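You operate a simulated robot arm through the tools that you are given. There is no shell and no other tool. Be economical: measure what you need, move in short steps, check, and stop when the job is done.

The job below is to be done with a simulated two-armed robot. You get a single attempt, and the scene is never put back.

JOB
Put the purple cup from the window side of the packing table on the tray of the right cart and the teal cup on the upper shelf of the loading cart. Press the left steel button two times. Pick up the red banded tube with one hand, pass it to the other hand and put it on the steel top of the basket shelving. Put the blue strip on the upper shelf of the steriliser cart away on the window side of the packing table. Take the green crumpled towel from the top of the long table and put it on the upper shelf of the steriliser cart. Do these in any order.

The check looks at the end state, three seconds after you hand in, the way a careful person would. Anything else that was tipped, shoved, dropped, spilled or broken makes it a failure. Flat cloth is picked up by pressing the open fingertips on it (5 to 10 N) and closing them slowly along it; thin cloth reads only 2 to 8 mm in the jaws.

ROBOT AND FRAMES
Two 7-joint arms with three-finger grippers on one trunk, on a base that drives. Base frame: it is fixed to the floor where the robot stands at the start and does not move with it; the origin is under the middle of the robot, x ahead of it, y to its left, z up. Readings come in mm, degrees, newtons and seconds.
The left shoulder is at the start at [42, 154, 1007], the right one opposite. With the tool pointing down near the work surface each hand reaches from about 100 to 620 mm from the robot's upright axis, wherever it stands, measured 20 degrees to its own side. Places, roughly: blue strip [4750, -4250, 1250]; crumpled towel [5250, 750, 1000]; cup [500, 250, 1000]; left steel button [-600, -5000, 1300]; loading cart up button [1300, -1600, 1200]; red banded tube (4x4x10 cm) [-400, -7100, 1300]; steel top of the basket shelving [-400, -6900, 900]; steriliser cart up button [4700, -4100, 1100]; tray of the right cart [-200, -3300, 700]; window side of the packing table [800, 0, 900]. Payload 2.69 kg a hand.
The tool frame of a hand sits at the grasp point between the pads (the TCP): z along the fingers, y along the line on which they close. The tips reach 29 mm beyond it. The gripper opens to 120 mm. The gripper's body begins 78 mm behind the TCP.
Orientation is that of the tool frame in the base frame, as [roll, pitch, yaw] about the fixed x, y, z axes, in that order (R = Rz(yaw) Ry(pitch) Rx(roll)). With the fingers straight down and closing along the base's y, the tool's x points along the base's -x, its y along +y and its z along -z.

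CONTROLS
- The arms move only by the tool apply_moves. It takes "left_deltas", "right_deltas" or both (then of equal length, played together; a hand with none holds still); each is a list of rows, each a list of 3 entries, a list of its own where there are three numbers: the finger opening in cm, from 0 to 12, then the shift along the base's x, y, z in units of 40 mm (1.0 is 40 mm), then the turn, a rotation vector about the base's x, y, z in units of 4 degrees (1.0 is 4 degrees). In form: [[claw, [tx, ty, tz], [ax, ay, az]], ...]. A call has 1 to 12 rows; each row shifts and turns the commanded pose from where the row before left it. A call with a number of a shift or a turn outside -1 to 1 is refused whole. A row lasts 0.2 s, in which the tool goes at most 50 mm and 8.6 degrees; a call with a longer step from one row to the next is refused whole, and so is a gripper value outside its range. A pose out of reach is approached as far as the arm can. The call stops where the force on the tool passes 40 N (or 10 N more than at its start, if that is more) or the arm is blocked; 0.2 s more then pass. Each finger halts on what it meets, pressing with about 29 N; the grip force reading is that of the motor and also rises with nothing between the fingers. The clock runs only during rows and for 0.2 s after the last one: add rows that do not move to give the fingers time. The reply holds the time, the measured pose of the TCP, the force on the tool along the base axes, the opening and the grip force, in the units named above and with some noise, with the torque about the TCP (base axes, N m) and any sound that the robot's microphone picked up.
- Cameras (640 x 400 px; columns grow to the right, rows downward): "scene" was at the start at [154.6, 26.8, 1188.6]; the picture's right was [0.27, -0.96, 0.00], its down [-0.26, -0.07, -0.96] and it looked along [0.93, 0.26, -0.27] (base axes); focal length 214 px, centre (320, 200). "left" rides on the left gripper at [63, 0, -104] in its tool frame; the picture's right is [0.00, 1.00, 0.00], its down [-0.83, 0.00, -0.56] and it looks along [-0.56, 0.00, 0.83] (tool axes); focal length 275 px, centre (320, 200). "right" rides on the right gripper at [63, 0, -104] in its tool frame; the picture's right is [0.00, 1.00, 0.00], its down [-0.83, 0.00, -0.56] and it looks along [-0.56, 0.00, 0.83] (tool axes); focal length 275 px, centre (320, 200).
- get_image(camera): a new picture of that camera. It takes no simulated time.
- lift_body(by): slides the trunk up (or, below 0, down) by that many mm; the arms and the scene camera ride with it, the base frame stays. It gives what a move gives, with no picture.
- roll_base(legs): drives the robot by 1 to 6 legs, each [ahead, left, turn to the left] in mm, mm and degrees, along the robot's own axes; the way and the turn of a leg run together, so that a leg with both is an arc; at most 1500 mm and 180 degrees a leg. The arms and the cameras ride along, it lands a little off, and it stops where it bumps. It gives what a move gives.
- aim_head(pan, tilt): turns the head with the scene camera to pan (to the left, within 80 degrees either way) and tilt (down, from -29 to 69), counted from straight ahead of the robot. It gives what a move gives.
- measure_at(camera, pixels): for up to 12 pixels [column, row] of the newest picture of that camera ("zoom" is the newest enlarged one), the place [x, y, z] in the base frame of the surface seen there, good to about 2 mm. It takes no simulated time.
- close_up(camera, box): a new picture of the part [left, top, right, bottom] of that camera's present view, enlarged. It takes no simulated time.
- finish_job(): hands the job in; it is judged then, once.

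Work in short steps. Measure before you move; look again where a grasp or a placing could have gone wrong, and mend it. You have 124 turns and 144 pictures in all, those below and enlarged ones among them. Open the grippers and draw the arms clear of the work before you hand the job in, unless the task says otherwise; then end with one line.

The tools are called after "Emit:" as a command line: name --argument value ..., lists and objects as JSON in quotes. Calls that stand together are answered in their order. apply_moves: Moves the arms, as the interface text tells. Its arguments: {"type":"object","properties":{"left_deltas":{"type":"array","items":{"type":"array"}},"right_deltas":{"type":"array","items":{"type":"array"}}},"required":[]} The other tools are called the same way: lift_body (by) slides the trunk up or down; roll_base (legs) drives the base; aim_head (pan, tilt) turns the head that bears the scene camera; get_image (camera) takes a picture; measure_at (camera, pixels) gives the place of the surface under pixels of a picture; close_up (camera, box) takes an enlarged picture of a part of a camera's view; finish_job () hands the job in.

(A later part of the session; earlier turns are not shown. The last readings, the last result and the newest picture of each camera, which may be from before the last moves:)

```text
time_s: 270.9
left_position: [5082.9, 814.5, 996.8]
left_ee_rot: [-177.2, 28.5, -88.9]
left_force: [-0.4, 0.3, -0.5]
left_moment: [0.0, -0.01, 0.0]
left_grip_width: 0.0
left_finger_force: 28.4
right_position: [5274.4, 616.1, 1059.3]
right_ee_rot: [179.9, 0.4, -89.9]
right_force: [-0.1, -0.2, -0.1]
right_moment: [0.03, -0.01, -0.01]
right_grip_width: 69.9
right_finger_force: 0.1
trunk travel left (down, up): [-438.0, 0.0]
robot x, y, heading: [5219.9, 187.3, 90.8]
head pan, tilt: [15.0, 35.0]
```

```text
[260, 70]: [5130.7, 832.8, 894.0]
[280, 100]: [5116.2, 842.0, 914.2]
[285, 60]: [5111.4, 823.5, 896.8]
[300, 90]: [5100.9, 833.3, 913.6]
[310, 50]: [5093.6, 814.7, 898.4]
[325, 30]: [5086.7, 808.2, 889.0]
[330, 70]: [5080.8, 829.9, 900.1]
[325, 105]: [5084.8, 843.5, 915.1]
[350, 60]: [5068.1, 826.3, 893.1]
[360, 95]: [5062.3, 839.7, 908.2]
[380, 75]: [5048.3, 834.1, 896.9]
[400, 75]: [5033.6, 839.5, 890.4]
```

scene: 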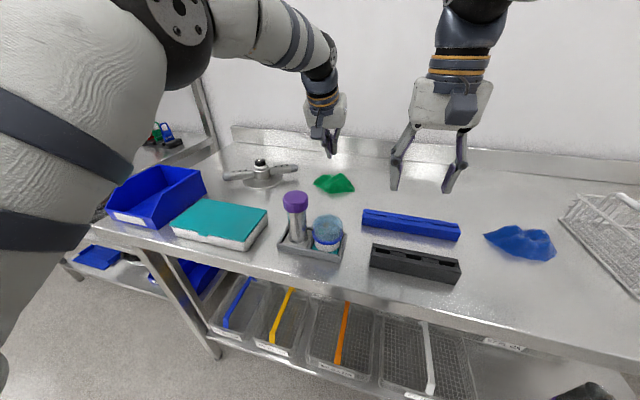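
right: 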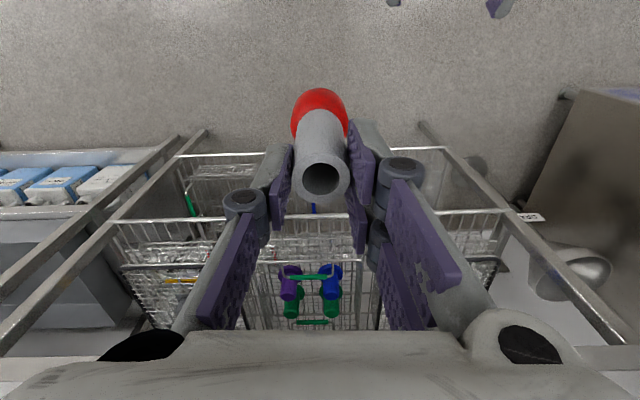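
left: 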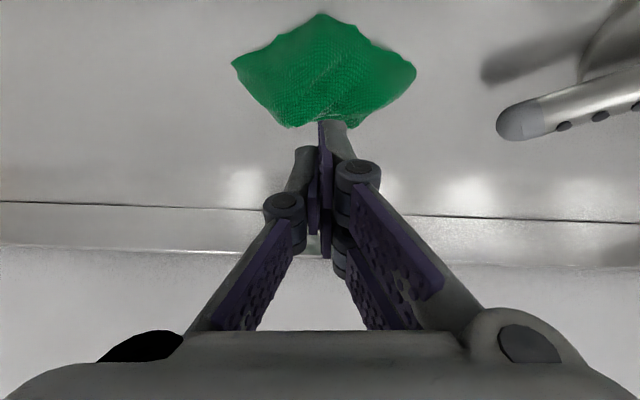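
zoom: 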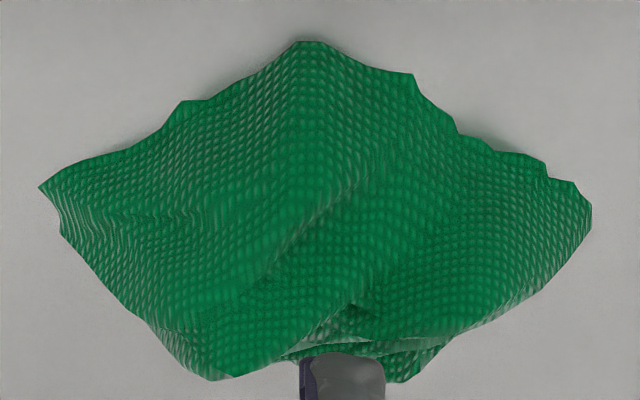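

The lump is a tent with its ridge along x at y ≈ 843, steep at the back, so I should grip across y with the hand vertical. I raise the hand, remove its tilt, turn it 90° about vertical, and bring the base 90 mm nearer.

Emit:
apply_moves --left_deltas '[[4, [0.05, -0.25, 0.4], [-1, 0, 0]], [8, [0, -0.25, 0.4], [-1, 0, 0]], [12, [0, -0.25, 0.4], [-1, 0, 0]], [12, [0, -0.25, 0.3], [-1, 0, 0]], [12, [0, -0.25, 0.3], [-1, 0, 0]], [12, [0, -0.25, 0.3], [-1, 0, 0]], [12, [0, -0.25, 0], [-1, 0, 0]], [12, [0, 0, 0], [0, 0, 1]], [12, [0, 0, 0], [0, 0, 1]], [12, [0, 0, 0], [0, 0, 1]], [12, [0, 0, 0], [0, 0, 1]], [12, [0, 0, 0], [0, 0, 1]]]'

Emit:
apply_moves --left_deltas '[[12, [0, 0, 0], [0, 0, 1]], [12, [0, 0, 0], [0, 0, 1]], [12, [0, 0, 0], [0, 0, 1]], [12, [0, 0, 0], [0, 0, 1]], [12, [0, 0, 0], [0, 0, 1]], [12, [0, 0, 0], [0, 0, 1]], [12, [0, 0, 0], [0, 0, 1]], [12, [0, 0, 0], [0, 0, 1]], [12, [0, 0, 0], [0, 0, 1]], [12, [0, 0, 0], [0, 0, 1]], [12, [0, 0, 0], [0, 0, 1]], [12, [0, 0, 0], [0, 0, 1]]]'

Emit:
apply_moves --left_deltas '[[12, [0, 0, 0], [0, 0, 1]], [12, [0, 0, 0], [0, 0, 1]], [12, [0, 0, 0], [0, 0, 1]], [12, [0, 0, 0], [0, 0, 1]], [12, [0, 0, 0], [0, 0, 1]]]'

Emit:
roll_base --legs '[[90, 0, 0]]'

Emit:
get_image --camera "left"

Emit:
get_image --camera "scene"

```text
time_s: 273.5
left_position: [5081.4, 706.4, 1061.9]
left_ee_rot: [-177.7, 0.7, -68.9]
left_force: [0.3, 0.4, -0.5]
left_moment: [-0.02, 0.02, 0.01]
left_grip_width: 120.3
left_finger_force: 0.0
left hand out of reach, approached as far as the arm can: row 3, 4, 5, 6, 7
right_position: [5273.0, 616.0, 1059.1]
right_ee_rot: [179.9, 0.4, -89.8]
right_force: [0.0, 0.4, 0.2]
right_moment: [0.01, -0.02, -0.02]
right_grip_width: 69.9
right_finger_force: 0.1
trunk travel left (down, up): [-438.0, 0.0]
robot x, y, heading: [5216.8, 186.3, 90.3]
head pan, tilt: [15.0, 35.0]
```

```text
time_s: 276.1
left_position: [5083.7, 707.3, 1062.4]
left_ee_rot: [-177.7, 0.6, -20.9]
left_force: [0.6, -0.4, 0.1]
left_moment: [0.03, 0.01, -0.04]
left_grip_width: 120.4
left_finger_force: 0.1
right_position: [5272.7, 616.6, 1059.2]
right_ee_rot: [179.9, 0.4, -89.8]
right_force: [-0.3, -0.3, 0.0]
right_moment: [0.02, -0.03, 0.02]
right_grip_width: 70.0
right_finger_force: 0.0
trunk travel left (down, up): [-438.0, 0.0]
robot x, y, heading: [5218.5, 178.8, 90.7]
head pan, tilt: [15.0, 35.0]
```

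```text
time_s: 277.3
left_position: [5083.0, 706.2, 1062.7]
left_ee_rot: [-177.7, 0.7, -0.9]
left_force: [-0.3, 0.6, 0.2]
left_moment: [0.0, 0.04, -0.01]
left_grip_width: 119.9
left_finger_force: 0.0
right_position: [5273.4, 616.9, 1059.6]
right_ee_rot: [179.8, 0.5, -89.8]
right_force: [-0.1, 0.8, 0.1]
right_moment: [0.02, -0.02, -0.06]
right_grip_width: 69.8
right_finger_force: 0.0
trunk travel left (down, up): [-438.0, 0.0]
robot x, y, heading: [5215.7, 187.6, 90.3]
head pan, tilt: [15.0, 35.0]
```

```text
time_s: 278.4
left_position: [5081.3, 795.7, 1062.9]
left_ee_rot: [-177.7, 0.7, -0.9]
left_force: [0.6, 0.0, 0.2]
left_moment: [0.0, -0.01, 0.01]
left_grip_width: 120.2
left_finger_force: 0.1
right_position: [5271.8, 704.4, 1060.0]
right_ee_rot: [180.0, 0.5, -89.8]
right_force: [-0.2, 0.2, -0.9]
right_moment: [-0.06, 0.0, 0.03]
right_grip_width: 69.8
right_finger_force: 0.0
trunk travel left (down, up): [-438.0, 0.0]
robot x, y, heading: [5214.3, 277.1, 90.6]
head pan, tilt: [15.0, 35.0]
```

```text
40 pictures are left
```

left: 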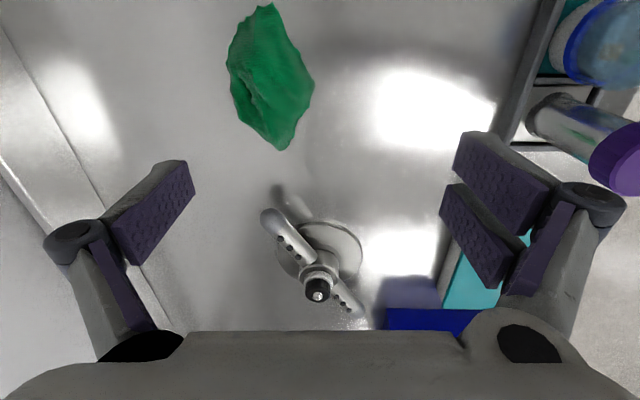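

```text
39 pictures are left
```

scene: 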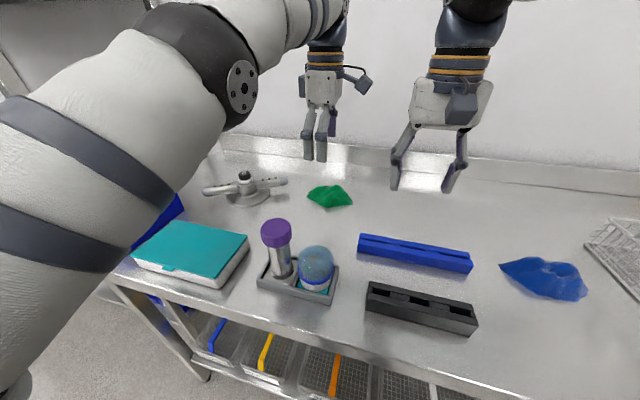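

The hand is vertical, closing along y. I centre over the towel at [5085, 829], lower to the table, close slowly and lift 60 mm.

Emit:
apply_moves --left_deltas '[[12, [0.1, 0.4, 0], [-0.57, 0, 0]], [12, [0, 0.42, -0.7], [0, 0, 0]], [12, [0, 0, -0.9], [0, 0, 0]], [12, [0, 0, -0.9], [0, 0, 0]], [12, [0, 0, -0.7], [0, 0, 0]], [12, [0, 0, -0.25], [0, 0, 0]], [12, [0, 0, -0.12], [0, 0, 0]], [12, [0, 0, 0], [0, 0, 0]]]'

Emit:
apply_moves --left_deltas '[[10.8, [0, 0, 0], [0, 0, 0]], [9.6, [0, 0, 0], [0, 0, 0]], [8.4, [0, 0, 0], [0, 0, 0]], [7.2, [0, 0, 0], [0, 0, 0]], [6, [0, 0, 0], [0, 0, 0]], [4.8, [0, 0, 0], [0, 0, 0]], [3.6, [0, 0, 0], [0, 0, 0]], [2.4, [0, 0, 0], [0, 0, 0]], [1.2, [0, 0, 0], [0, 0, 0]], [0, [0, 0, 0], [0, 0, 0]]]'

Emit:
close_up --camera "left" --box '[120, 0, 520, 300]'

Emit:
apply_moves --left_deltas '[[0, [0, 0, 0.15], [0, 0, 0]], [0, [0, 0, 0.3], [0, 0, 0]], [0, [0, 0, 0.5], [0, 0, 0]], [0, [0, 0, 0.6], [0, 0, 0]]]'

Emit:
get_image --camera "left"

```text
time_s: 280.2
left_position: [5094.9, 796.5, 923.3]
left_ee_rot: [-179.4, 0.7, -1.0]
left_force: [0.6, 7.3, 19.6]
left_moment: [1.32, -0.09, -0.04]
left_grip_width: 120.5
left_finger_force: 0.0
left hand out of reach, approached as far as the arm can: row 1, 2
right_position: [5271.4, 702.7, 1062.0]
right_ee_rot: [180.0, 0.5, -89.8]
right_force: [0.5, -0.3, -0.1]
right_moment: [0.04, 0.01, -0.03]
right_grip_width: 69.8
right_finger_force: 0.1
trunk travel left (down, up): [-438.0, 0.0]
robot x, y, heading: [5217.1, 273.8, 90.5]
head pan, tilt: [15.0, 35.0]
```

```text
time_s: 281.2
left_position: [5093.8, 803.5, 931.9]
left_ee_rot: [-177.7, 0.7, -1.0]
left_force: [0.5, 14.3, 34.7]
left_moment: [1.99, -0.11, -0.02]
left_grip_width: 96.4
left_finger_force: 17.6
right_position: [5274.2, 704.1, 1061.6]
right_ee_rot: [179.9, 0.4, -89.8]
right_force: [0.1, -0.1, 0.6]
right_moment: [0.0, 0.01, 0.02]
right_grip_width: 70.0
right_finger_force: 0.1
trunk travel left (down, up): [-438.0, 0.0]
robot x, y, heading: [5216.7, 273.0, 90.5]
head pan, tilt: [15.0, 35.0]
stopped in row 4 (left hand): the force on the tool passed its limit at 42 N (the readings are from after the stop); the commanded pose is now the measured one
```

```text
1.33 times, centred on (320, 150) of left
```

zoom: 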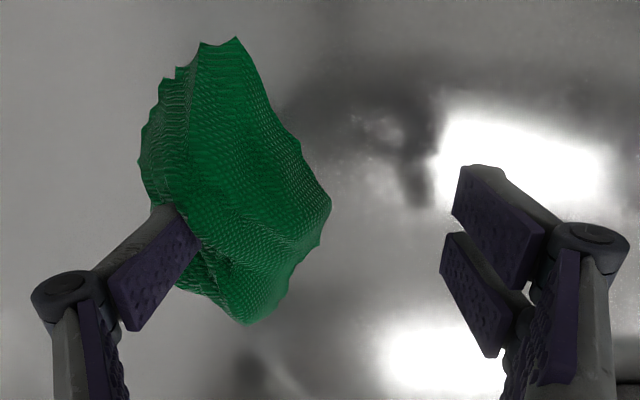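

```text
time_s: 282.2
left_position: [5095.1, 798.3, 983.4]
left_ee_rot: [-179.3, 0.6, -1.1]
left_force: [1.2, -0.2, -0.1]
left_moment: [0.0, 0.01, 0.02]
left_grip_width: 0.3
left_finger_force: 28.7
right_position: [5271.6, 705.2, 1058.2]
right_ee_rot: [179.8, 0.3, -89.9]
right_force: [-1.0, -0.1, 0.6]
right_moment: [0.0, 0.01, -0.02]
right_grip_width: 70.2
right_finger_force: 0.1
trunk travel left (down, up): [-438.0, 0.0]
robot x, y, heading: [5219.0, 272.0, 90.9]
head pan, tilt: [15.0, 35.0]
```

```text
37 pictures are left
```

left: 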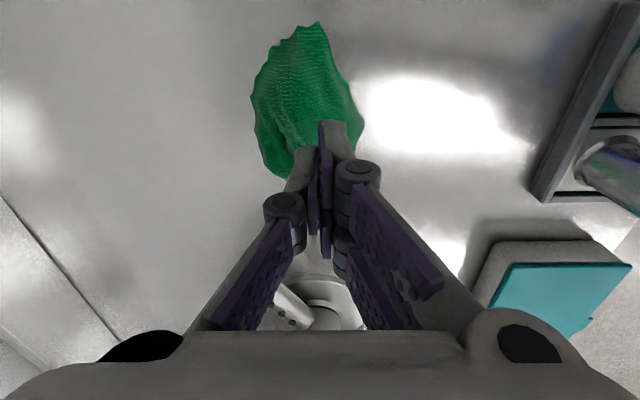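

The far finger had landed on the lump because the reach fell 30 mm short. I measure where the towel is now.

Emit:
measure_at --camera "left" --pixels '[[255, 100], [300, 28], [355, 110], [270, 170], [300, 100], [280, 130], [330, 80], [345, 130], [275, 70], [310, 60]]'

Emit:
measure_at --camera "scene" --pixels '[[160, 282], [430, 365], [200, 385]]'

```text
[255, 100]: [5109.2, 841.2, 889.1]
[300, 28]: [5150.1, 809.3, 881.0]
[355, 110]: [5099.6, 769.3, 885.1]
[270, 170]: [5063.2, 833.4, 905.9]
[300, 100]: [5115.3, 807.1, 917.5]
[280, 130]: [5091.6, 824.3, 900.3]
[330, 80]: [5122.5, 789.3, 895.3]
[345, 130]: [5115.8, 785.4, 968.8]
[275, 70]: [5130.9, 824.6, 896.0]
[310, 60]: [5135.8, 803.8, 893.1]
```

```text
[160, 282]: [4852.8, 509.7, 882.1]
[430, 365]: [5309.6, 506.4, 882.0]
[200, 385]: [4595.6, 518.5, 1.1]
```

The towel is now centred near [5100, 805], y 769–841, within reach. I open, shift, lower to the table, close slowly and lift.

Emit:
apply_moves --left_deltas '[[6, [0.12, 0, 0.2], [0, 0, 0]], [12, [0, 0, 0], [0, 0, 0]], [12, [0, 0.1, -0.5], [0, 0, 0]], [12, [0, 0.12, -0.5], [0, 0, 0]], [12, [0, 0, -0.5], [0, 0, 0]], [12, [0, 0, -0.25], [0, 0, 0]], [12, [0, 0, -0.07], [0, 0, 0]]]'

Emit:
apply_moves --left_deltas '[[10.8, [0, 0, 0], [0, 0, 0]], [9.6, [0, 0, 0], [0, 0, 0]], [8.4, [0, 0, 0], [0, 0, 0]], [7.2, [0, 0, 0], [0, 0, 0]], [6, [0, 0, 0], [0, 0, 0]], [4.8, [0, 0, 0], [0, 0, 0]], [3.6, [0, 0, 0], [0, 0, 0]], [2.4, [0, 0, 0], [0, 0, 0]], [1.2, [0, 0, 0], [0, 0, 0]], [0, [0, 0, 0], [0, 0, 0]]]'

Emit:
get_image --camera "left"

```text
time_s: 283.8
left_position: [5100.1, 806.0, 922.2]
left_ee_rot: [-179.2, 0.7, -0.9]
left_force: [1.4, 0.2, -0.9]
left_moment: [-0.01, -0.02, 0.02]
left_grip_width: 120.0
left_finger_force: 0.0
right_position: [5272.3, 705.4, 1058.8]
right_ee_rot: [179.9, 0.5, -89.8]
right_force: [0.1, -0.2, 0.4]
right_moment: [-0.02, 0.05, 0.0]
right_grip_width: 70.1
right_finger_force: 0.0
trunk travel left (down, up): [-438.0, 0.0]
robot x, y, heading: [5215.2, 271.2, 90.5]
head pan, tilt: [15.0, 35.0]
```

```text
time_s: 286.0
left_position: [5099.9, 807.4, 925.2]
left_ee_rot: [-178.8, 0.6, -1.0]
left_force: [-2.1, 5.9, 26.4]
left_moment: [0.11, 0.31, -0.15]
left_grip_width: 65.9
left_finger_force: 28.6
right_position: [5272.7, 704.1, 1060.6]
right_ee_rot: [180.0, 0.5, -89.8]
right_force: [0.3, -0.6, -0.1]
right_moment: [-0.01, 0.01, -0.01]
right_grip_width: 69.8
right_finger_force: 0.0
trunk travel left (down, up): [-438.0, 0.0]
robot x, y, heading: [5216.3, 273.0, 90.3]
head pan, tilt: [15.0, 35.0]
```

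```text
36 pictures are left
```

left: 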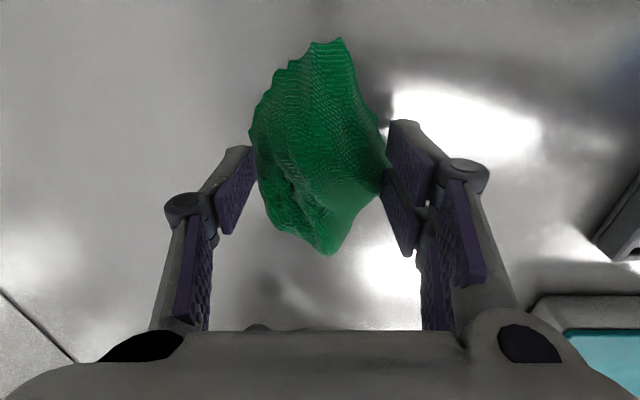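

The jaws ride up its slope (26 N). I reopen, go lower so the tips nearly brush the table (TCP ~914), close again and lift slowly.

Emit:
apply_moves --left_deltas '[[12, [0, 0, 0], [0, 0, 0]], [12, [0, 0.02, -0.15], [0, 0, 0]], [12, [0, 0, -0.1], [0, 0, 0]], [12, [0, 0, 0], [0, 0, 0]]]'

Emit:
apply_moves --left_deltas '[[10, [0, 0, 0], [0, 0, 0]], [8.5, [0, 0, 0], [0, 0, 0]], [7.5, [0, 0, 0], [0, 0, 0]], [6.5, [0, 0, 0], [0, 0, 0]], [5.5, [0, 0, 0], [0, 0, 0]], [4.5, [0, 0, 0], [0, 0, 0]], [3.5, [0, 0, 0], [0, 0, 0]], [2.4, [0, 0, 0], [0, 0, 0]], [1.2, [0, 0, 0], [0, 0, 0]], [0, [0, 0, 0], [0, 0, 0]]]'

Emit:
apply_moves --left_deltas '[[0, [0, 0, 0.1], [0, 0, 0]], [0, [0, 0, 0.1], [0, 0, 0]], [0, [0, 0, 0.15], [0, 0, 0]], [0, [0, 0, 0.2], [0, 0, 0]], [0, [0, 0, 0.4], [0, 0, 0]]]'

Emit:
get_image --camera "left"

```text
time_s: 287.0
left_position: [5100.3, 808.7, 912.7]
left_ee_rot: [-179.2, 0.7, -1.0]
left_force: [0.4, -0.3, 0.2]
left_moment: [0.01, 0.01, 0.02]
left_grip_width: 119.9
left_finger_force: 0.0
right_position: [5272.5, 704.4, 1060.1]
right_ee_rot: [179.9, 0.5, -89.8]
right_force: [0.4, -1.0, 0.1]
right_moment: [0.02, -0.01, -0.05]
right_grip_width: 69.8
right_finger_force: 0.0
trunk travel left (down, up): [-438.0, 0.0]
robot x, y, heading: [5217.7, 270.7, 90.4]
head pan, tilt: [15.0, 35.0]
```

```text
time_s: 289.2
left_position: [5100.0, 808.6, 912.2]
left_ee_rot: [-179.1, 0.6, -1.0]
left_force: [-0.5, -1.2, 2.7]
left_moment: [-0.08, 0.05, 0.02]
left_grip_width: 74.6
left_finger_force: 29.1
right_position: [5272.3, 704.3, 1060.1]
right_ee_rot: [179.8, 0.4, -89.8]
right_force: [0.3, 0.7, 0.0]
right_moment: [0.05, -0.01, 0.01]
right_grip_width: 70.0
right_finger_force: 0.1
trunk travel left (down, up): [-438.0, 0.0]
robot x, y, heading: [5217.6, 274.7, 90.5]
head pan, tilt: [15.0, 35.0]
```

```text
time_s: 290.4
left_position: [5099.9, 809.0, 947.7]
left_ee_rot: [-179.3, 0.6, -1.1]
left_force: [-0.6, 0.9, -0.2]
left_moment: [0.01, -0.01, 0.0]
left_grip_width: 74.2
left_finger_force: 29.3
right_position: [5272.2, 706.0, 1058.5]
right_ee_rot: [179.9, 0.4, -89.9]
right_force: [0.5, 0.0, 0.5]
right_moment: [-0.03, -0.03, 0.0]
right_grip_width: 69.9
right_finger_force: 0.0
trunk travel left (down, up): [-438.0, 0.0]
robot x, y, heading: [5215.0, 274.9, 90.5]
head pan, tilt: [15.0, 35.0]
```

```text
35 pictures are left
```

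left: 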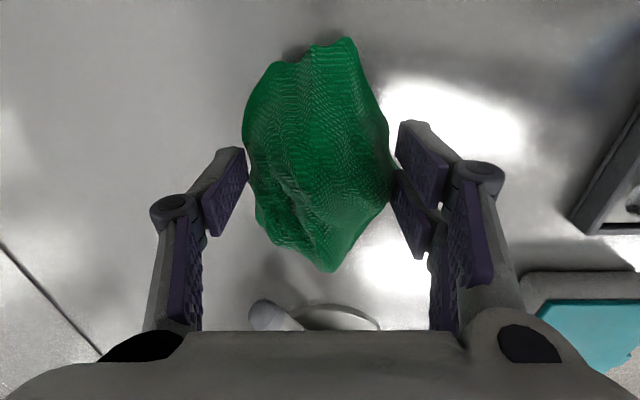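

The towel is held (74 mm, 29 N) and lifted. I raise it while drawing back over the tube, back the base out, turn around and drive toward the steriliser cart.

Emit:
apply_moves --left_deltas '[[0, [0, -0.15, 0.45], [0, 0, 0]], [0, [0, -0.3, 0.5], [0, 0, 0]], [0, [0, -0.4, 0.5], [0, 0, 0]], [0, [0, -0.4, 0.5], [0, 0, 0]], [0, [0, -0.4, 0.5], [0, 0, 0]], [0, [0, -0.4, 0.5], [0, 0, 0]], [0, [0, -0.4, 0.5], [0, 0, 0]], [0, [0, -0.4, 0.4], [0, 0, 0]]]'

Emit:
roll_base --legs '[[-620, 0, 0], [0, 0, 179], [1500, -450, 0], [600, 0, 0]]'

Emit:
aim_head --pan 0 --tilt 12

Emit:
get_image --camera "scene"

```text
time_s: 292.2
left_position: [5097.0, 694.4, 1099.7]
left_ee_rot: [-179.7, 0.5, -0.9]
left_force: [0.3, -0.2, -0.6]
left_moment: [0.01, 0.0, 0.01]
left_grip_width: 74.2
left_finger_force: 29.1
right_position: [5271.6, 705.5, 1056.6]
right_ee_rot: [179.9, 0.3, -89.8]
right_force: [0.6, -0.1, -0.1]
right_moment: [0.01, -0.03, 0.0]
right_grip_width: 69.9
right_finger_force: 0.0
trunk travel left (down, up): [-438.0, 0.0]
robot x, y, heading: [5215.1, 275.9, 90.2]
head pan, tilt: [15.0, 35.0]
```

```text
refused: leg 3 is longer than a leg can be; nothing moved
```

```text
time_s: 293.1
left_position: [5099.4, 694.8, 1104.3]
left_ee_rot: [-179.1, 0.6, -0.9]
left_force: [0.4, -0.2, -1.0]
left_moment: [0.0, 0.01, 0.0]
left_grip_width: 74.3
left_finger_force: 29.3
right_position: [5272.3, 704.6, 1060.4]
right_ee_rot: [180.0, 0.5, -89.8]
right_force: [0.5, 0.8, -0.6]
right_moment: [-0.01, 0.01, 0.01]
right_grip_width: 70.0
right_finger_force: 0.1
trunk travel left (down, up): [-438.0, 0.0]
robot x, y, heading: [5218.5, 273.5, 90.5]
head pan, tilt: [0.0, 12.0]
```

```text
34 pictures are left
```

scene: 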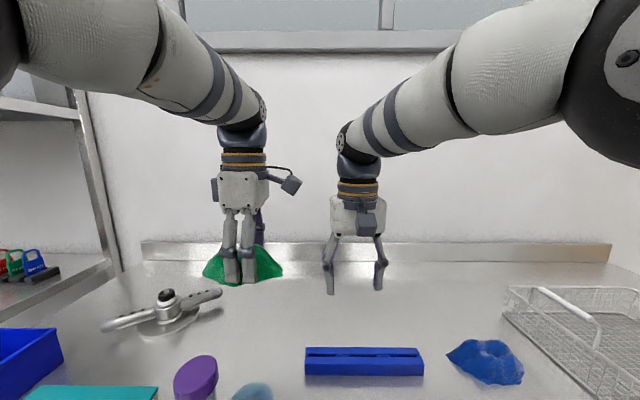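

A leg was too long; I resend it shorter.

Emit:
roll_base --legs '[[-620, 0, 0], [0, 0, 179], [1400, -450, 0], [750, 0, 0]]'

Emit:
get_image --camera "scene"

```text
time_s: 314.4
left_position: [4889.7, -2894.6, 1102.4]
left_ee_rot: [-179.2, 0.6, -178.9]
left_force: [0.4, 0.2, -0.5]
left_moment: [0.0, 0.0, -0.04]
left_grip_width: 73.7
left_finger_force: 29.2
right_position: [4717.0, -2909.6, 1059.2]
right_ee_rot: [179.9, 0.4, 92.3]
right_force: [-0.4, -0.8, -0.5]
right_moment: [0.04, 0.02, 0.01]
right_grip_width: 69.9
right_finger_force: 0.0
trunk travel left (down, up): [-438.0, 0.0]
robot x, y, heading: [4755.3, -2477.6, -87.7]
head pan, tilt: [0.0, 12.0]
```

```text
33 pictures are left
```

scene: 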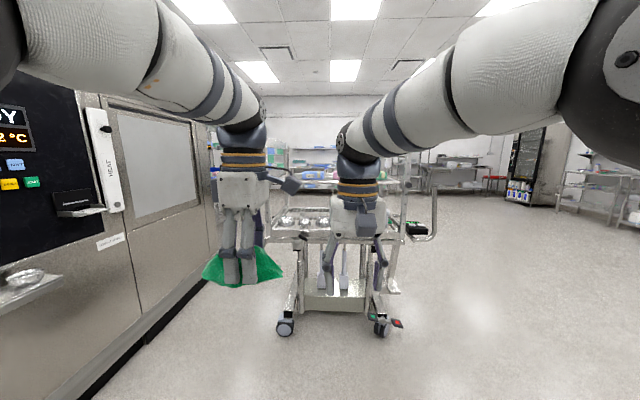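

The cart stands ahead, near side at about row 250. I zoom and measure the upper shelf and the cart's near edge.

Emit:
close_up --camera "scene" --box '[250, 130, 450, 290]'

Emit:
measure_at --camera "scene" --pixels '[[280, 182], [300, 184], [310, 172], [320, 178], [305, 235], [285, 326], [382, 327], [300, 210], [410, 185], [395, 180], [325, 186], [283, 150]]'

```text
2.50 times, centred on (350, 210) of scene
```

zoom: 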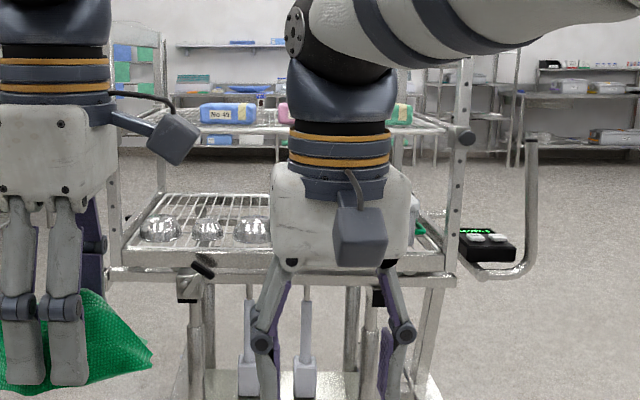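

```text
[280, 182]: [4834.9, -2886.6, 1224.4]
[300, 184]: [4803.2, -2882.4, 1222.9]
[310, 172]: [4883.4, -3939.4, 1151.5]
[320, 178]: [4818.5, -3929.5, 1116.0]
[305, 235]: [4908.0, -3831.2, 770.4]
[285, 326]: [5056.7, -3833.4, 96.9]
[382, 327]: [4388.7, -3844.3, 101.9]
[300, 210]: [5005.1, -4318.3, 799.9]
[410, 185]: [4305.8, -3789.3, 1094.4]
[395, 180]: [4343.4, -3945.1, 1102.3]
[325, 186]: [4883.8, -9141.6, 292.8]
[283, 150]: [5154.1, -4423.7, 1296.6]
```

The upper shelf is at z ≈ 1110, near edge y ≈ -3930, already holding several items. I raise both hands above shelf height and advance 780 mm for a good look.

Emit:
apply_moves --left_deltas '[[0, [0.1, 0.1, 0.6], [0, 0, 0]], [0, [0.1, 0.1, 0.6], [0, 0, 0]], [0, [0.1, 0.1, 0.6], [0, 0, 0]], [0, [0, 0.1, 0.6], [0, 0, 0]]]' --right_deltas '[[7, [-0.9, 0.1, 0.7], [0, 0, 0]], [7, [-0.9, 0.1, 0.7], [0, 0, 0]], [7, [-0.5, 0.1, 0.7], [0, 0, 0]], [7, [0, 0.1, 0.7], [0, 0, 0]]]'

Emit:
roll_base --legs '[[780, 0, -2]]'

Emit:
aim_head --pan 0 --tilt 20

Emit:
get_image --camera "scene"

Emit:
close_up --camera "scene" --box '[180, 120, 500, 260]'

```text
time_s: 315.4
left_position: [4901.3, -2879.2, 1198.5]
left_ee_rot: [-179.3, 0.5, -178.8]
left_force: [0.1, -0.2, -1.0]
left_moment: [0.0, 0.07, -0.03]
left_grip_width: 73.7
left_finger_force: 29.3
right_position: [4624.1, -2892.5, 1169.0]
right_ee_rot: [180.0, 0.4, 92.2]
right_force: [0.0, 0.1, 0.5]
right_moment: [0.01, 0.01, -0.01]
right_grip_width: 69.9
right_finger_force: 0.1
trunk travel left (down, up): [-438.0, 0.0]
robot x, y, heading: [4754.9, -2477.3, -87.4]
head pan, tilt: [0.0, 12.0]
```

```text
time_s: 319.6
left_position: [4926.1, -3672.8, 1198.6]
left_ee_rot: [-179.2, 0.6, -179.5]
left_force: [-0.5, -1.0, -1.2]
left_moment: [-0.01, -0.04, 0.01]
left_grip_width: 73.6
left_finger_force: 29.7
right_position: [4650.4, -3685.5, 1168.8]
right_ee_rot: [179.9, 0.4, 91.6]
right_force: [-0.1, 0.5, 0.2]
right_moment: [-0.03, -0.01, -0.02]
right_grip_width: 70.4
right_finger_force: 0.1
trunk travel left (down, up): [-438.0, 0.0]
robot x, y, heading: [4789.8, -3270.3, -88.6]
head pan, tilt: [0.0, 12.0]
```

```text
time_s: 320.3
left_position: [4926.8, -3673.4, 1199.3]
left_ee_rot: [-179.2, 0.7, -179.5]
left_force: [0.7, 0.2, -1.1]
left_moment: [0.01, -0.03, 0.01]
left_grip_width: 73.6
left_finger_force: 29.1
right_position: [4649.3, -3684.8, 1168.6]
right_ee_rot: [179.9, 0.4, 91.5]
right_force: [0.3, 0.4, -0.8]
right_moment: [0.01, 0.02, -0.02]
right_grip_width: 70.2
right_finger_force: 0.2
trunk travel left (down, up): [-438.0, 0.0]
robot x, y, heading: [4785.1, -3272.9, -88.2]
head pan, tilt: [0.0, 20.0]
```

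```text
31 pictures are left
```

scene: 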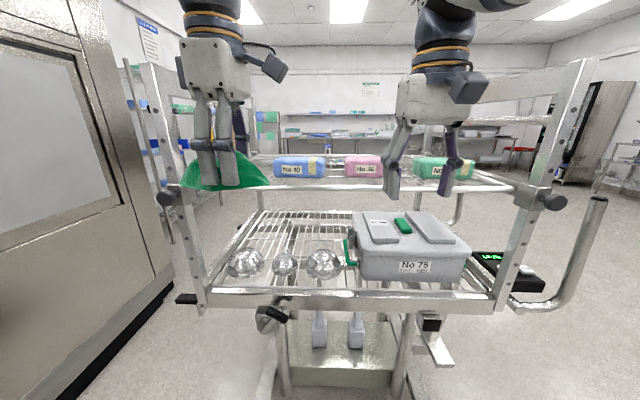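

```text
2.00 times, centred on (340, 190) of scene
```

zoom: 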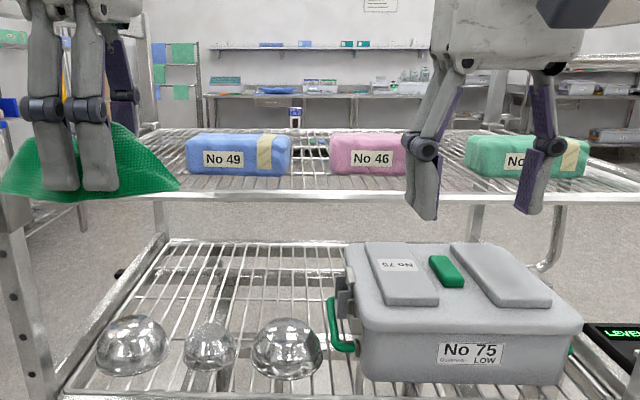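

Packs No 49 (blue), No 46 (pink) and a green one are on the shelf; something blue/white shows at zoom (295,117). I measure it, the packs and free shelf areas.

Emit:
measure_at --camera "zoom" --pixels '[[295, 117], [310, 152], [240, 145], [195, 165], [290, 165], [370, 150], [335, 165], [150, 170], [300, 192], [320, 185], [160, 135], [450, 185]]'

Emit:
close_up --camera "scene" --box '[250, 145, 390, 200]'

```text
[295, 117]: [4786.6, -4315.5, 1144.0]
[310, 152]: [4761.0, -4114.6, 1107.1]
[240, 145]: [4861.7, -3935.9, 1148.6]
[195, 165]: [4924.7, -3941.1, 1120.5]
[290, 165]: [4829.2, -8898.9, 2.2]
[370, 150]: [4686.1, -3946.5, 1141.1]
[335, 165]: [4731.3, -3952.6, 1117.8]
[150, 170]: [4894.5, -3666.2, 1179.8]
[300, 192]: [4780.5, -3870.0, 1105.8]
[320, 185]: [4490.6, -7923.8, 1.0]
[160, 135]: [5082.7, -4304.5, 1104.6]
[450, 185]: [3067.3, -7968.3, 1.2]
```

```text
4.57 times, centred on (320, 172) of scene
```

zoom: 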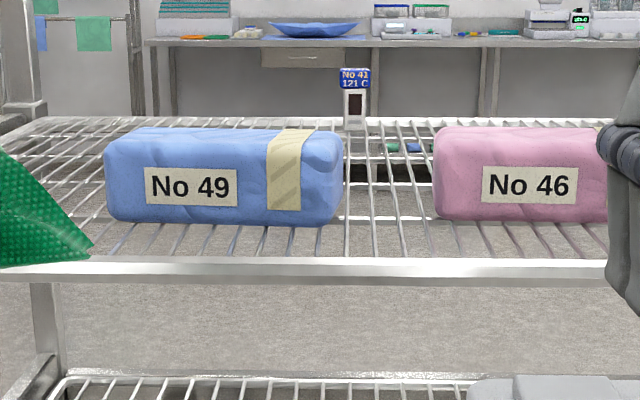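

The strip ("No 41, 121 C") stands at [4787, -4315, 1144] near the far edge, and the far half of the shelf is free. I drive around the handle end to the far side and face the shelf from there.

Emit:
roll_base --legs '[[-250, 0, 0], [0, -1240, 0], [1000, 0, 0], [950, 0, 0], [0, 0, 178], [0, -1160, 0]]'

Emit:
get_image --camera "scene"

Emit:
close_up --camera "scene" --box '[200, 120, 480, 260]'

```text
time_s: 356.9
left_position: [4633.1, -4532.5, 1199.5]
left_ee_rot: [-179.2, 0.6, 3.3]
left_force: [-0.1, 0.2, -1.0]
left_moment: [-0.01, -0.03, -0.02]
left_grip_width: 72.7
left_finger_force: 28.6
right_position: [4910.3, -4504.8, 1168.1]
right_ee_rot: [179.9, 0.4, -85.5]
right_force: [-0.9, -0.1, -0.2]
right_moment: [0.0, 0.0, -0.02]
right_grip_width: 70.3
right_finger_force: 0.0
trunk travel left (down, up): [-438.0, 0.0]
robot x, y, heading: [4793.4, -4930.8, 94.9]
head pan, tilt: [0.0, 20.0]
```

```text
28 pictures are left
```

scene: 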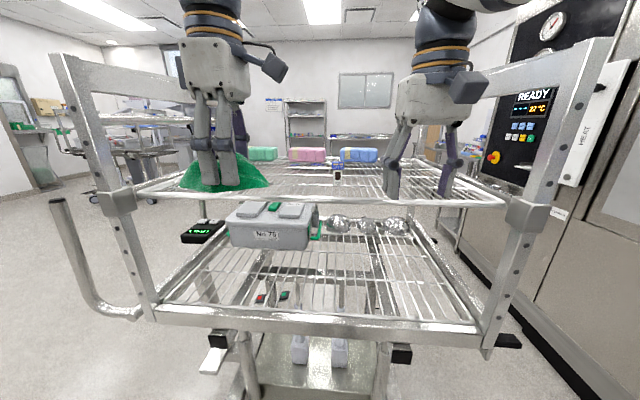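

```text
2.29 times, centred on (340, 190) of scene
```

zoom: 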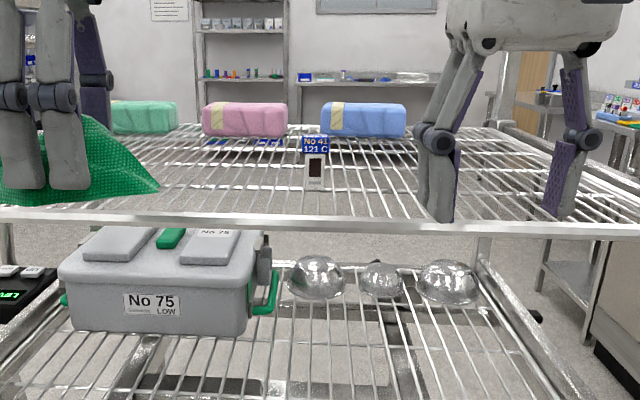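

The strip stands at zoom (314,165) with clear shelf around. I measure it, the near edge and the spot for the towel.

Emit:
measure_at --camera "zoom" --pixels '[[314, 140], [314, 150], [314, 188], [303, 146], [326, 146], [314, 183], [320, 222], [200, 218], [180, 175], [150, 188], [30, 200], [20, 212]]'

Emit:
close_up --camera "scene" --box '[310, 165, 370, 215]'

```text
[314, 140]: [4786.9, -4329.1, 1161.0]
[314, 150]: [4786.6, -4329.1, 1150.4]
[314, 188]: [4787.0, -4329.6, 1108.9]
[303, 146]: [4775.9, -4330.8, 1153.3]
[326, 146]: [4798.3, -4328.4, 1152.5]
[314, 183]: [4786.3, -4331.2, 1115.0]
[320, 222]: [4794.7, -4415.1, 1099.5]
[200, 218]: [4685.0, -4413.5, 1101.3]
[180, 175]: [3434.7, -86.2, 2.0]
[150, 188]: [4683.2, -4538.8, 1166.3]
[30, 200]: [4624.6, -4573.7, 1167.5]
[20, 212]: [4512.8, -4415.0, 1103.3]
```

```text
8.00 times, centred on (340, 190) of scene
```

zoom: 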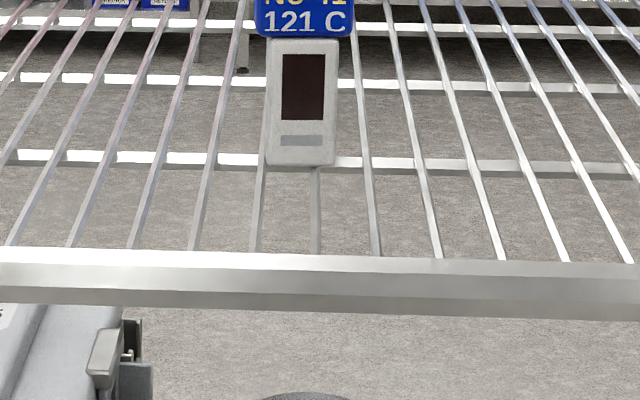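

Strip: x 4776–4798, front y -4329, z 1107–1163; shelf edge y -4415, top z 1106. I advance 200 mm, lower the towel (bottom ≈ TCP −31) onto the shelf, open, and lift the left hand away.

Emit:
roll_base --legs '[[200, 0, 0]]'

Emit:
apply_moves --left_deltas '[[0, [0, 0, -0.5], [0, 0, 0]], [0, [0, 0, -0.5], [0, 0, 0]], [0, [0, 0, -0.3], [0, 0, 0]], [0, [0, 0, -0.12], [0, 0, 0]], [0, [0, 0, -0.08], [0, 0, 0]], [0, [0, 0, 0], [0, 0, 0]]]'

Emit:
apply_moves --left_deltas '[[8, [0, 0, 0], [0, 0, 0]], [10, [0, 0, 0], [0, 0, 0]], [12, [0, 0, 0], [0, 0, 0]], [12, [0, 0, 0], [0, 0, 0]], [12, [0, 0, 0.5], [0, 0, 0]], [12, [0, 0, 0.7], [0, 0, 0]]]'

Emit:
get_image --camera "scene"

Emit:
get_image --camera "right"

```text
time_s: 358.5
left_position: [4616.1, -4330.2, 1200.0]
left_ee_rot: [-179.3, 0.7, 3.3]
left_force: [-0.8, 0.1, -1.4]
left_moment: [-0.01, -0.03, -0.02]
left_grip_width: 72.4
left_finger_force: 29.2
right_position: [4891.7, -4303.7, 1169.3]
right_ee_rot: [180.0, 0.5, -85.4]
right_force: [-0.6, 0.6, -1.1]
right_moment: [-0.05, 0.0, -0.01]
right_grip_width: 70.2
right_finger_force: 0.0
trunk travel left (down, up): [-438.0, 0.0]
robot x, y, heading: [4778.3, -4725.3, 95.0]
head pan, tilt: [0.0, 20.0]
```

```text
time_s: 359.9
left_position: [4616.6, -4329.6, 1142.3]
left_ee_rot: [-178.7, 0.6, 3.4]
left_force: [-2.3, 3.4, 21.1]
left_moment: [0.91, 0.19, 0.03]
left_grip_width: 72.3
left_finger_force: 28.7
right_position: [4892.5, -4305.5, 1170.0]
right_ee_rot: [179.9, 0.4, -85.4]
right_force: [-0.9, -0.9, 0.0]
right_moment: [-0.01, 0.0, 0.03]
right_grip_width: 70.2
right_finger_force: 0.1
trunk travel left (down, up): [-438.0, 0.0]
robot x, y, heading: [4778.1, -4724.5, 95.0]
head pan, tilt: [0.0, 20.0]
```

```text
time_s: 361.3
left_position: [4615.4, -4326.6, 1187.1]
left_ee_rot: [-179.1, 0.6, 3.5]
left_force: [-0.4, 0.2, -0.2]
left_moment: [-0.01, 0.01, 0.03]
left_grip_width: 120.1
left_finger_force: 0.0
right_position: [4891.9, -4303.8, 1168.4]
right_ee_rot: [179.9, 0.3, -85.4]
right_force: [-0.1, -0.5, -0.4]
right_moment: [0.03, 0.03, 0.03]
right_grip_width: 70.1
right_finger_force: 0.0
trunk travel left (down, up): [-438.0, 0.0]
robot x, y, heading: [4775.9, -4723.6, 95.0]
head pan, tilt: [0.0, 20.0]
```

```text
25 pictures are left
```

scene: 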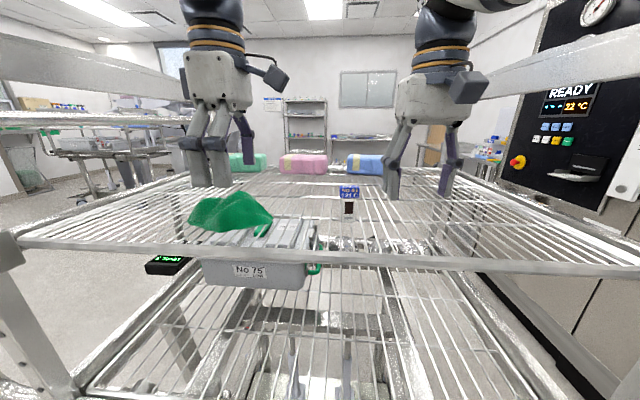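

```text
24 pictures are left
```

right: 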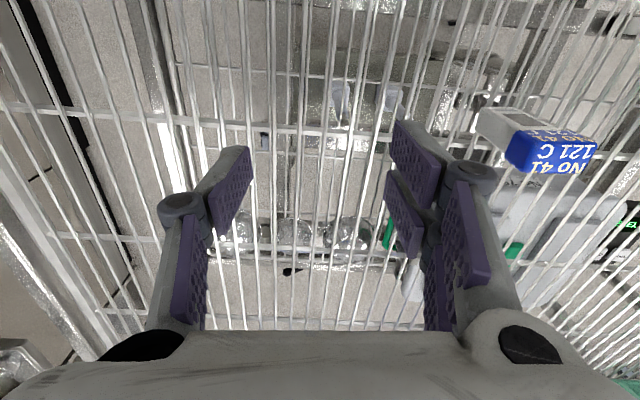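

The towel lies on the shelf. For the strip I back 85 mm, strafe left 106 mm, lower the right hand to z 1142 and come forward 75 mm with the open jaws straddling it, then check.

Emit:
roll_base --legs '[[-85, 0, 0], [0, 106, 0]]'

Emit:
apply_moves --left_deltas '[[12, [0, 0, 0.3], [0, 0, 0]], [6, [0, 0, 0.1], [0, 0, 0]]]' --right_deltas '[[7, [0, 0, -0.4], [0, 0, 0]], [7, [0, 0, -0.26], [0, 0, 0]]]'

Emit:
roll_base --legs '[[60, 0, 0]]'

Emit:
get_image --camera "right"

Emit:
close_up --camera "scene" --box '[300, 100, 500, 240]'

```text
time_s: 363.4
left_position: [4521.0, -4422.2, 1186.6]
left_ee_rot: [-179.2, 0.5, 3.3]
left_force: [-0.8, 0.2, 0.1]
left_moment: [0.01, 0.0, -0.03]
left_grip_width: 120.0
left_finger_force: 0.2
right_position: [4796.5, -4398.6, 1169.3]
right_ee_rot: [-179.9, 0.5, -85.6]
right_force: [-0.1, -0.2, -0.7]
right_moment: [0.02, -0.01, 0.0]
right_grip_width: 70.0
right_finger_force: 0.0
trunk travel left (down, up): [-438.0, 0.0]
robot x, y, heading: [4684.6, -4820.0, 94.6]
head pan, tilt: [0.0, 20.0]
```

```text
time_s: 364.1
left_position: [4522.0, -4421.6, 1204.6]
left_ee_rot: [-179.2, 0.6, 3.3]
left_force: [0.3, -0.5, 0.1]
left_moment: [-0.01, 0.01, 0.0]
left_grip_width: 59.8
left_finger_force: 0.1
right_position: [4796.2, -4399.0, 1143.4]
right_ee_rot: [179.9, 0.4, -85.6]
right_force: [0.5, -0.5, -0.2]
right_moment: [0.01, -0.03, 0.02]
right_grip_width: 69.9
right_finger_force: 0.1
trunk travel left (down, up): [-438.0, 0.0]
robot x, y, heading: [4682.2, -4818.8, 94.6]
head pan, tilt: [0.0, 20.0]
```

```text
time_s: 365.0
left_position: [4517.8, -4363.4, 1203.4]
left_ee_rot: [-179.2, 0.7, 3.2]
left_force: [0.3, -0.4, -1.2]
left_moment: [-0.03, 0.04, -0.03]
left_grip_width: 60.1
left_finger_force: 0.1
right_position: [4791.1, -4340.8, 1142.9]
right_ee_rot: [179.9, 0.3, -85.6]
right_force: [0.0, 0.4, 0.3]
right_moment: [-0.03, 0.02, 0.0]
right_grip_width: 70.2
right_finger_force: 0.1
trunk travel left (down, up): [-438.0, 0.0]
robot x, y, heading: [4676.3, -4761.0, 94.5]
head pan, tilt: [0.0, 20.0]
```

```text
23 pictures are left
```

right: 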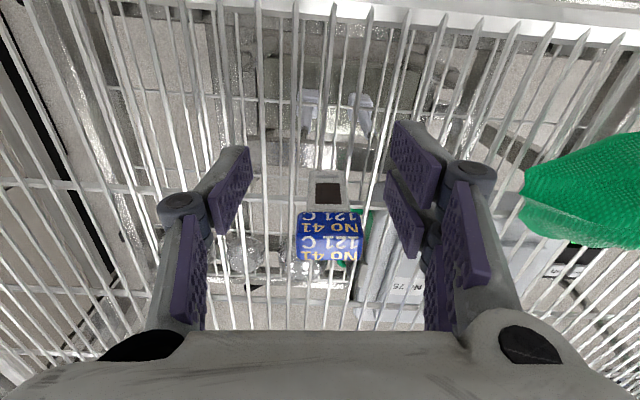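

```text
2.86 times, centred on (400, 170) of scene
```

zoom: 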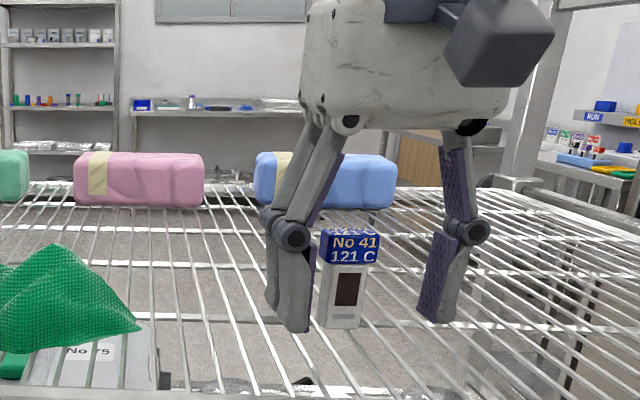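

The strip is between the jaws, about 20 mm ahead. I move forward 20 mm, close, lift and back the base off.

Emit:
apply_moves --right_deltas '[[7, [-0.05, 0.3, 0], [0, 0, 0]], [7, [-0.05, 0.22, 0], [0, 0, 0]], [5, [0, 0, 0], [0, 0, 0]], [3.5, [0, 0, 0], [0, 0, 0]], [2.5, [0, 0, 0], [0, 0, 0]], [1.5, [0, 0, 0], [0, 0, 0]], [1, [0, 0, 0], [0, 0, 0]], [1, [0, 0, 0.3], [0, 0, 0]], [1, [0, 0, 0.7], [0, 0, 0]]]'

Emit:
get_image --camera "right"

Emit:
roll_base --legs '[[-450, 0, 0]]'

Emit:
get_image --camera "scene"

```text
time_s: 367.0
left_position: [4516.5, -4364.0, 1204.3]
left_ee_rot: [-179.2, 0.7, 3.2]
left_force: [0.0, 0.3, -0.8]
left_moment: [-0.01, -0.04, -0.02]
left_grip_width: 60.0
left_finger_force: 0.0
right_position: [4790.4, -4320.7, 1181.1]
right_ee_rot: [179.9, 0.5, -85.7]
right_force: [0.2, 0.0, 1.0]
right_moment: [0.0, 0.03, 0.0]
right_grip_width: 26.2
right_finger_force: 29.5
trunk travel left (down, up): [-438.0, 0.0]
robot x, y, heading: [4675.5, -4758.8, 94.7]
head pan, tilt: [0.0, 20.0]
```

```text
21 pictures are left
```

right: 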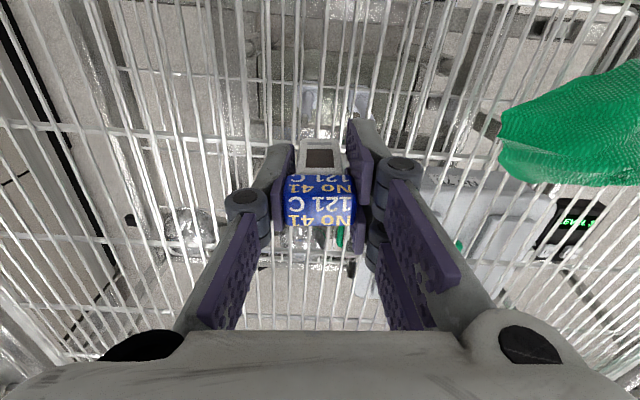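

```text
time_s: 369.7
left_position: [4555.2, -4807.1, 1204.1]
left_ee_rot: [-179.2, 0.6, 2.7]
left_force: [0.5, 0.2, -0.3]
left_moment: [0.03, 0.07, 0.01]
left_grip_width: 59.9
left_finger_force: 0.1
right_position: [4827.6, -4766.3, 1181.5]
right_ee_rot: [179.9, 0.4, -86.1]
right_force: [-0.5, -0.2, -0.9]
right_moment: [-0.01, 0.0, 0.03]
right_grip_width: 26.0
right_finger_force: 29.1
trunk travel left (down, up): [-438.0, 0.0]
robot x, y, heading: [4713.0, -5207.7, 94.0]
head pan, tilt: [0.0, 20.0]
```

```text
20 pictures are left
```

scene: 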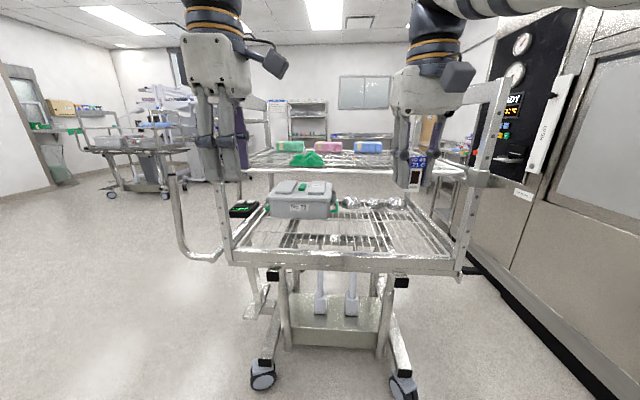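

The strip is held (26 mm, 29 N) and the towel stays on the shelf. I start back toward the packing table: clear of the cart first, then diagonally across the open floor.

Emit:
roll_base --legs '[[0, 1400, 0], [0, 0, 21], [1500, 0, 0], [1500, 0, 0], [0, 0, 65]]'

```text
time_s: 398.6
left_position: [1563.1, -2774.4, 1204.3]
left_ee_rot: [-179.3, 0.6, 91.8]
left_force: [0.2, 0.0, 0.0]
left_moment: [-0.01, -0.01, 0.02]
left_grip_width: 60.1
left_finger_force: 0.0
right_position: [1527.8, -2499.9, 1181.5]
right_ee_rot: [179.9, 0.3, 2.9]
right_force: [-0.5, -0.4, -0.3]
right_moment: [-0.02, 0.01, 0.01]
right_grip_width: 26.0
right_finger_force: 29.0
trunk travel left (down, up): [-438.0, 0.0]
robot x, y, heading: [1964.4, -2623.3, -177.0]
head pan, tilt: [0.0, 20.0]
```

I go on along the aisle between the carts, then turn up the corridor toward the packing table.

Emit:
roll_base --legs '[[0, 0, -10.5], [1500, 0, 0], [630, 0, 0], [0, 0, -75], [1200, 0, 0]]'

Emit:
get_image --camera "scene"

```text
time_s: 418.9
left_position: [-435.1, -727.5, 1203.9]
left_ee_rot: [-179.2, 0.5, 4.7]
left_force: [-0.1, -0.7, 0.2]
left_moment: [-0.01, 0.01, -0.01]
left_grip_width: 60.1
left_finger_force: 0.0
right_position: [-162.6, -676.0, 1182.4]
right_ee_rot: [179.8, 0.4, -84.1]
right_force: [0.5, 0.6, 0.4]
right_moment: [0.05, 0.0, -0.03]
right_grip_width: 26.0
right_finger_force: 29.6
trunk travel left (down, up): [-438.0, 0.0]
robot x, y, heading: [-265.6, -1119.5, 96.2]
head pan, tilt: [0.0, 20.0]
```

```text
19 pictures are left
```

scene: 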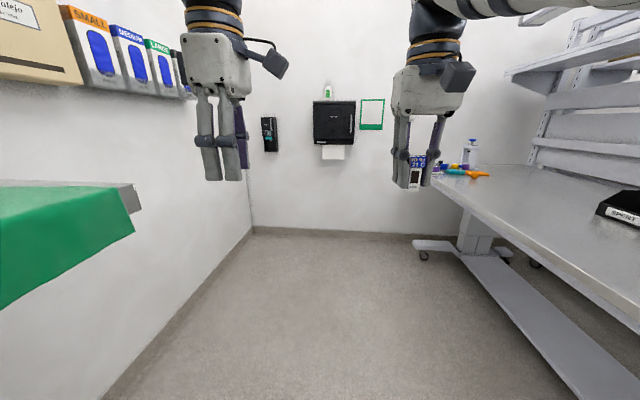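

The corridor is clear. I drive up beside the table, turn right to face it as at the start, and come up to its edge.

Emit:
roll_base --legs '[[1216, -98, 0], [0, 0, -95], [270, 0, 0]]'

Emit:
aim_head --pan 0 --tilt 32

Emit:
get_image --camera "scene"

Emit:
measure_at --camera "scene" --pixels '[[320, 300], [360, 300], [400, 300], [360, 340], [320, 380], [420, 260], [360, 270], [450, 330], [280, 300]]'

```text
time_s: 430.7
left_position: [379.6, 237.9, 1202.7]
left_ee_rot: [-179.0, 0.7, -92.2]
left_force: [0.3, 0.3, 0.2]
left_moment: [-0.02, 0.05, 0.03]
left_grip_width: 60.0
left_finger_force: 0.0
right_position: [397.4, -36.9, 1181.2]
right_ee_rot: [179.8, 0.3, 179.0]
right_force: [0.2, 0.2, -0.1]
right_moment: [0.0, 0.01, 0.02]
right_grip_width: 26.2
right_finger_force: 29.1
trunk travel left (down, up): [-438.0, 0.0]
robot x, y, heading: [-33.0, 117.6, -0.8]
head pan, tilt: [0.0, 20.0]
```

```text
time_s: 431.4
left_position: [379.4, 238.4, 1203.5]
left_ee_rot: [-179.1, 0.7, -92.1]
left_force: [-0.5, -0.1, 0.6]
left_moment: [0.02, -0.01, 0.04]
left_grip_width: 59.9
left_finger_force: 0.0
right_position: [398.1, -37.0, 1181.9]
right_ee_rot: [180.0, 0.4, 179.0]
right_force: [-0.2, 0.4, -0.3]
right_moment: [0.01, 0.0, 0.01]
right_grip_width: 25.8
right_finger_force: 28.9
trunk travel left (down, up): [-438.0, 0.0]
robot x, y, heading: [-31.5, 117.4, -0.8]
head pan, tilt: [0.0, 32.0]
```

```text
18 pictures are left
```

scene: 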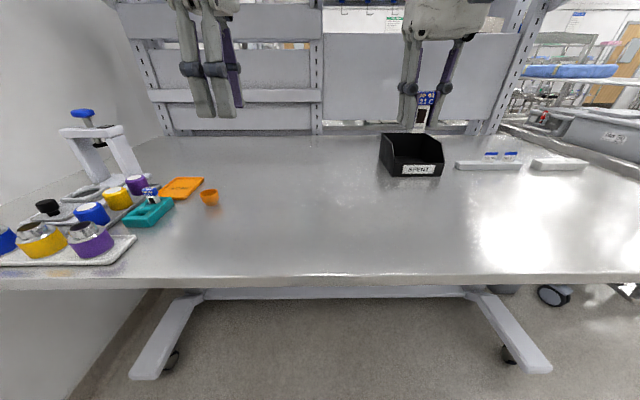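

```text
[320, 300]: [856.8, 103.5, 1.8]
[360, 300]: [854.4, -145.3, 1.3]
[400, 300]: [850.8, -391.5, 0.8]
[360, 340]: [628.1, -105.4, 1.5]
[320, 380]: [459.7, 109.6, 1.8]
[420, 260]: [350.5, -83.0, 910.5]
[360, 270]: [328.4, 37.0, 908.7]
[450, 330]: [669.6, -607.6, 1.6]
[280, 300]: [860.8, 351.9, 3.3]
```

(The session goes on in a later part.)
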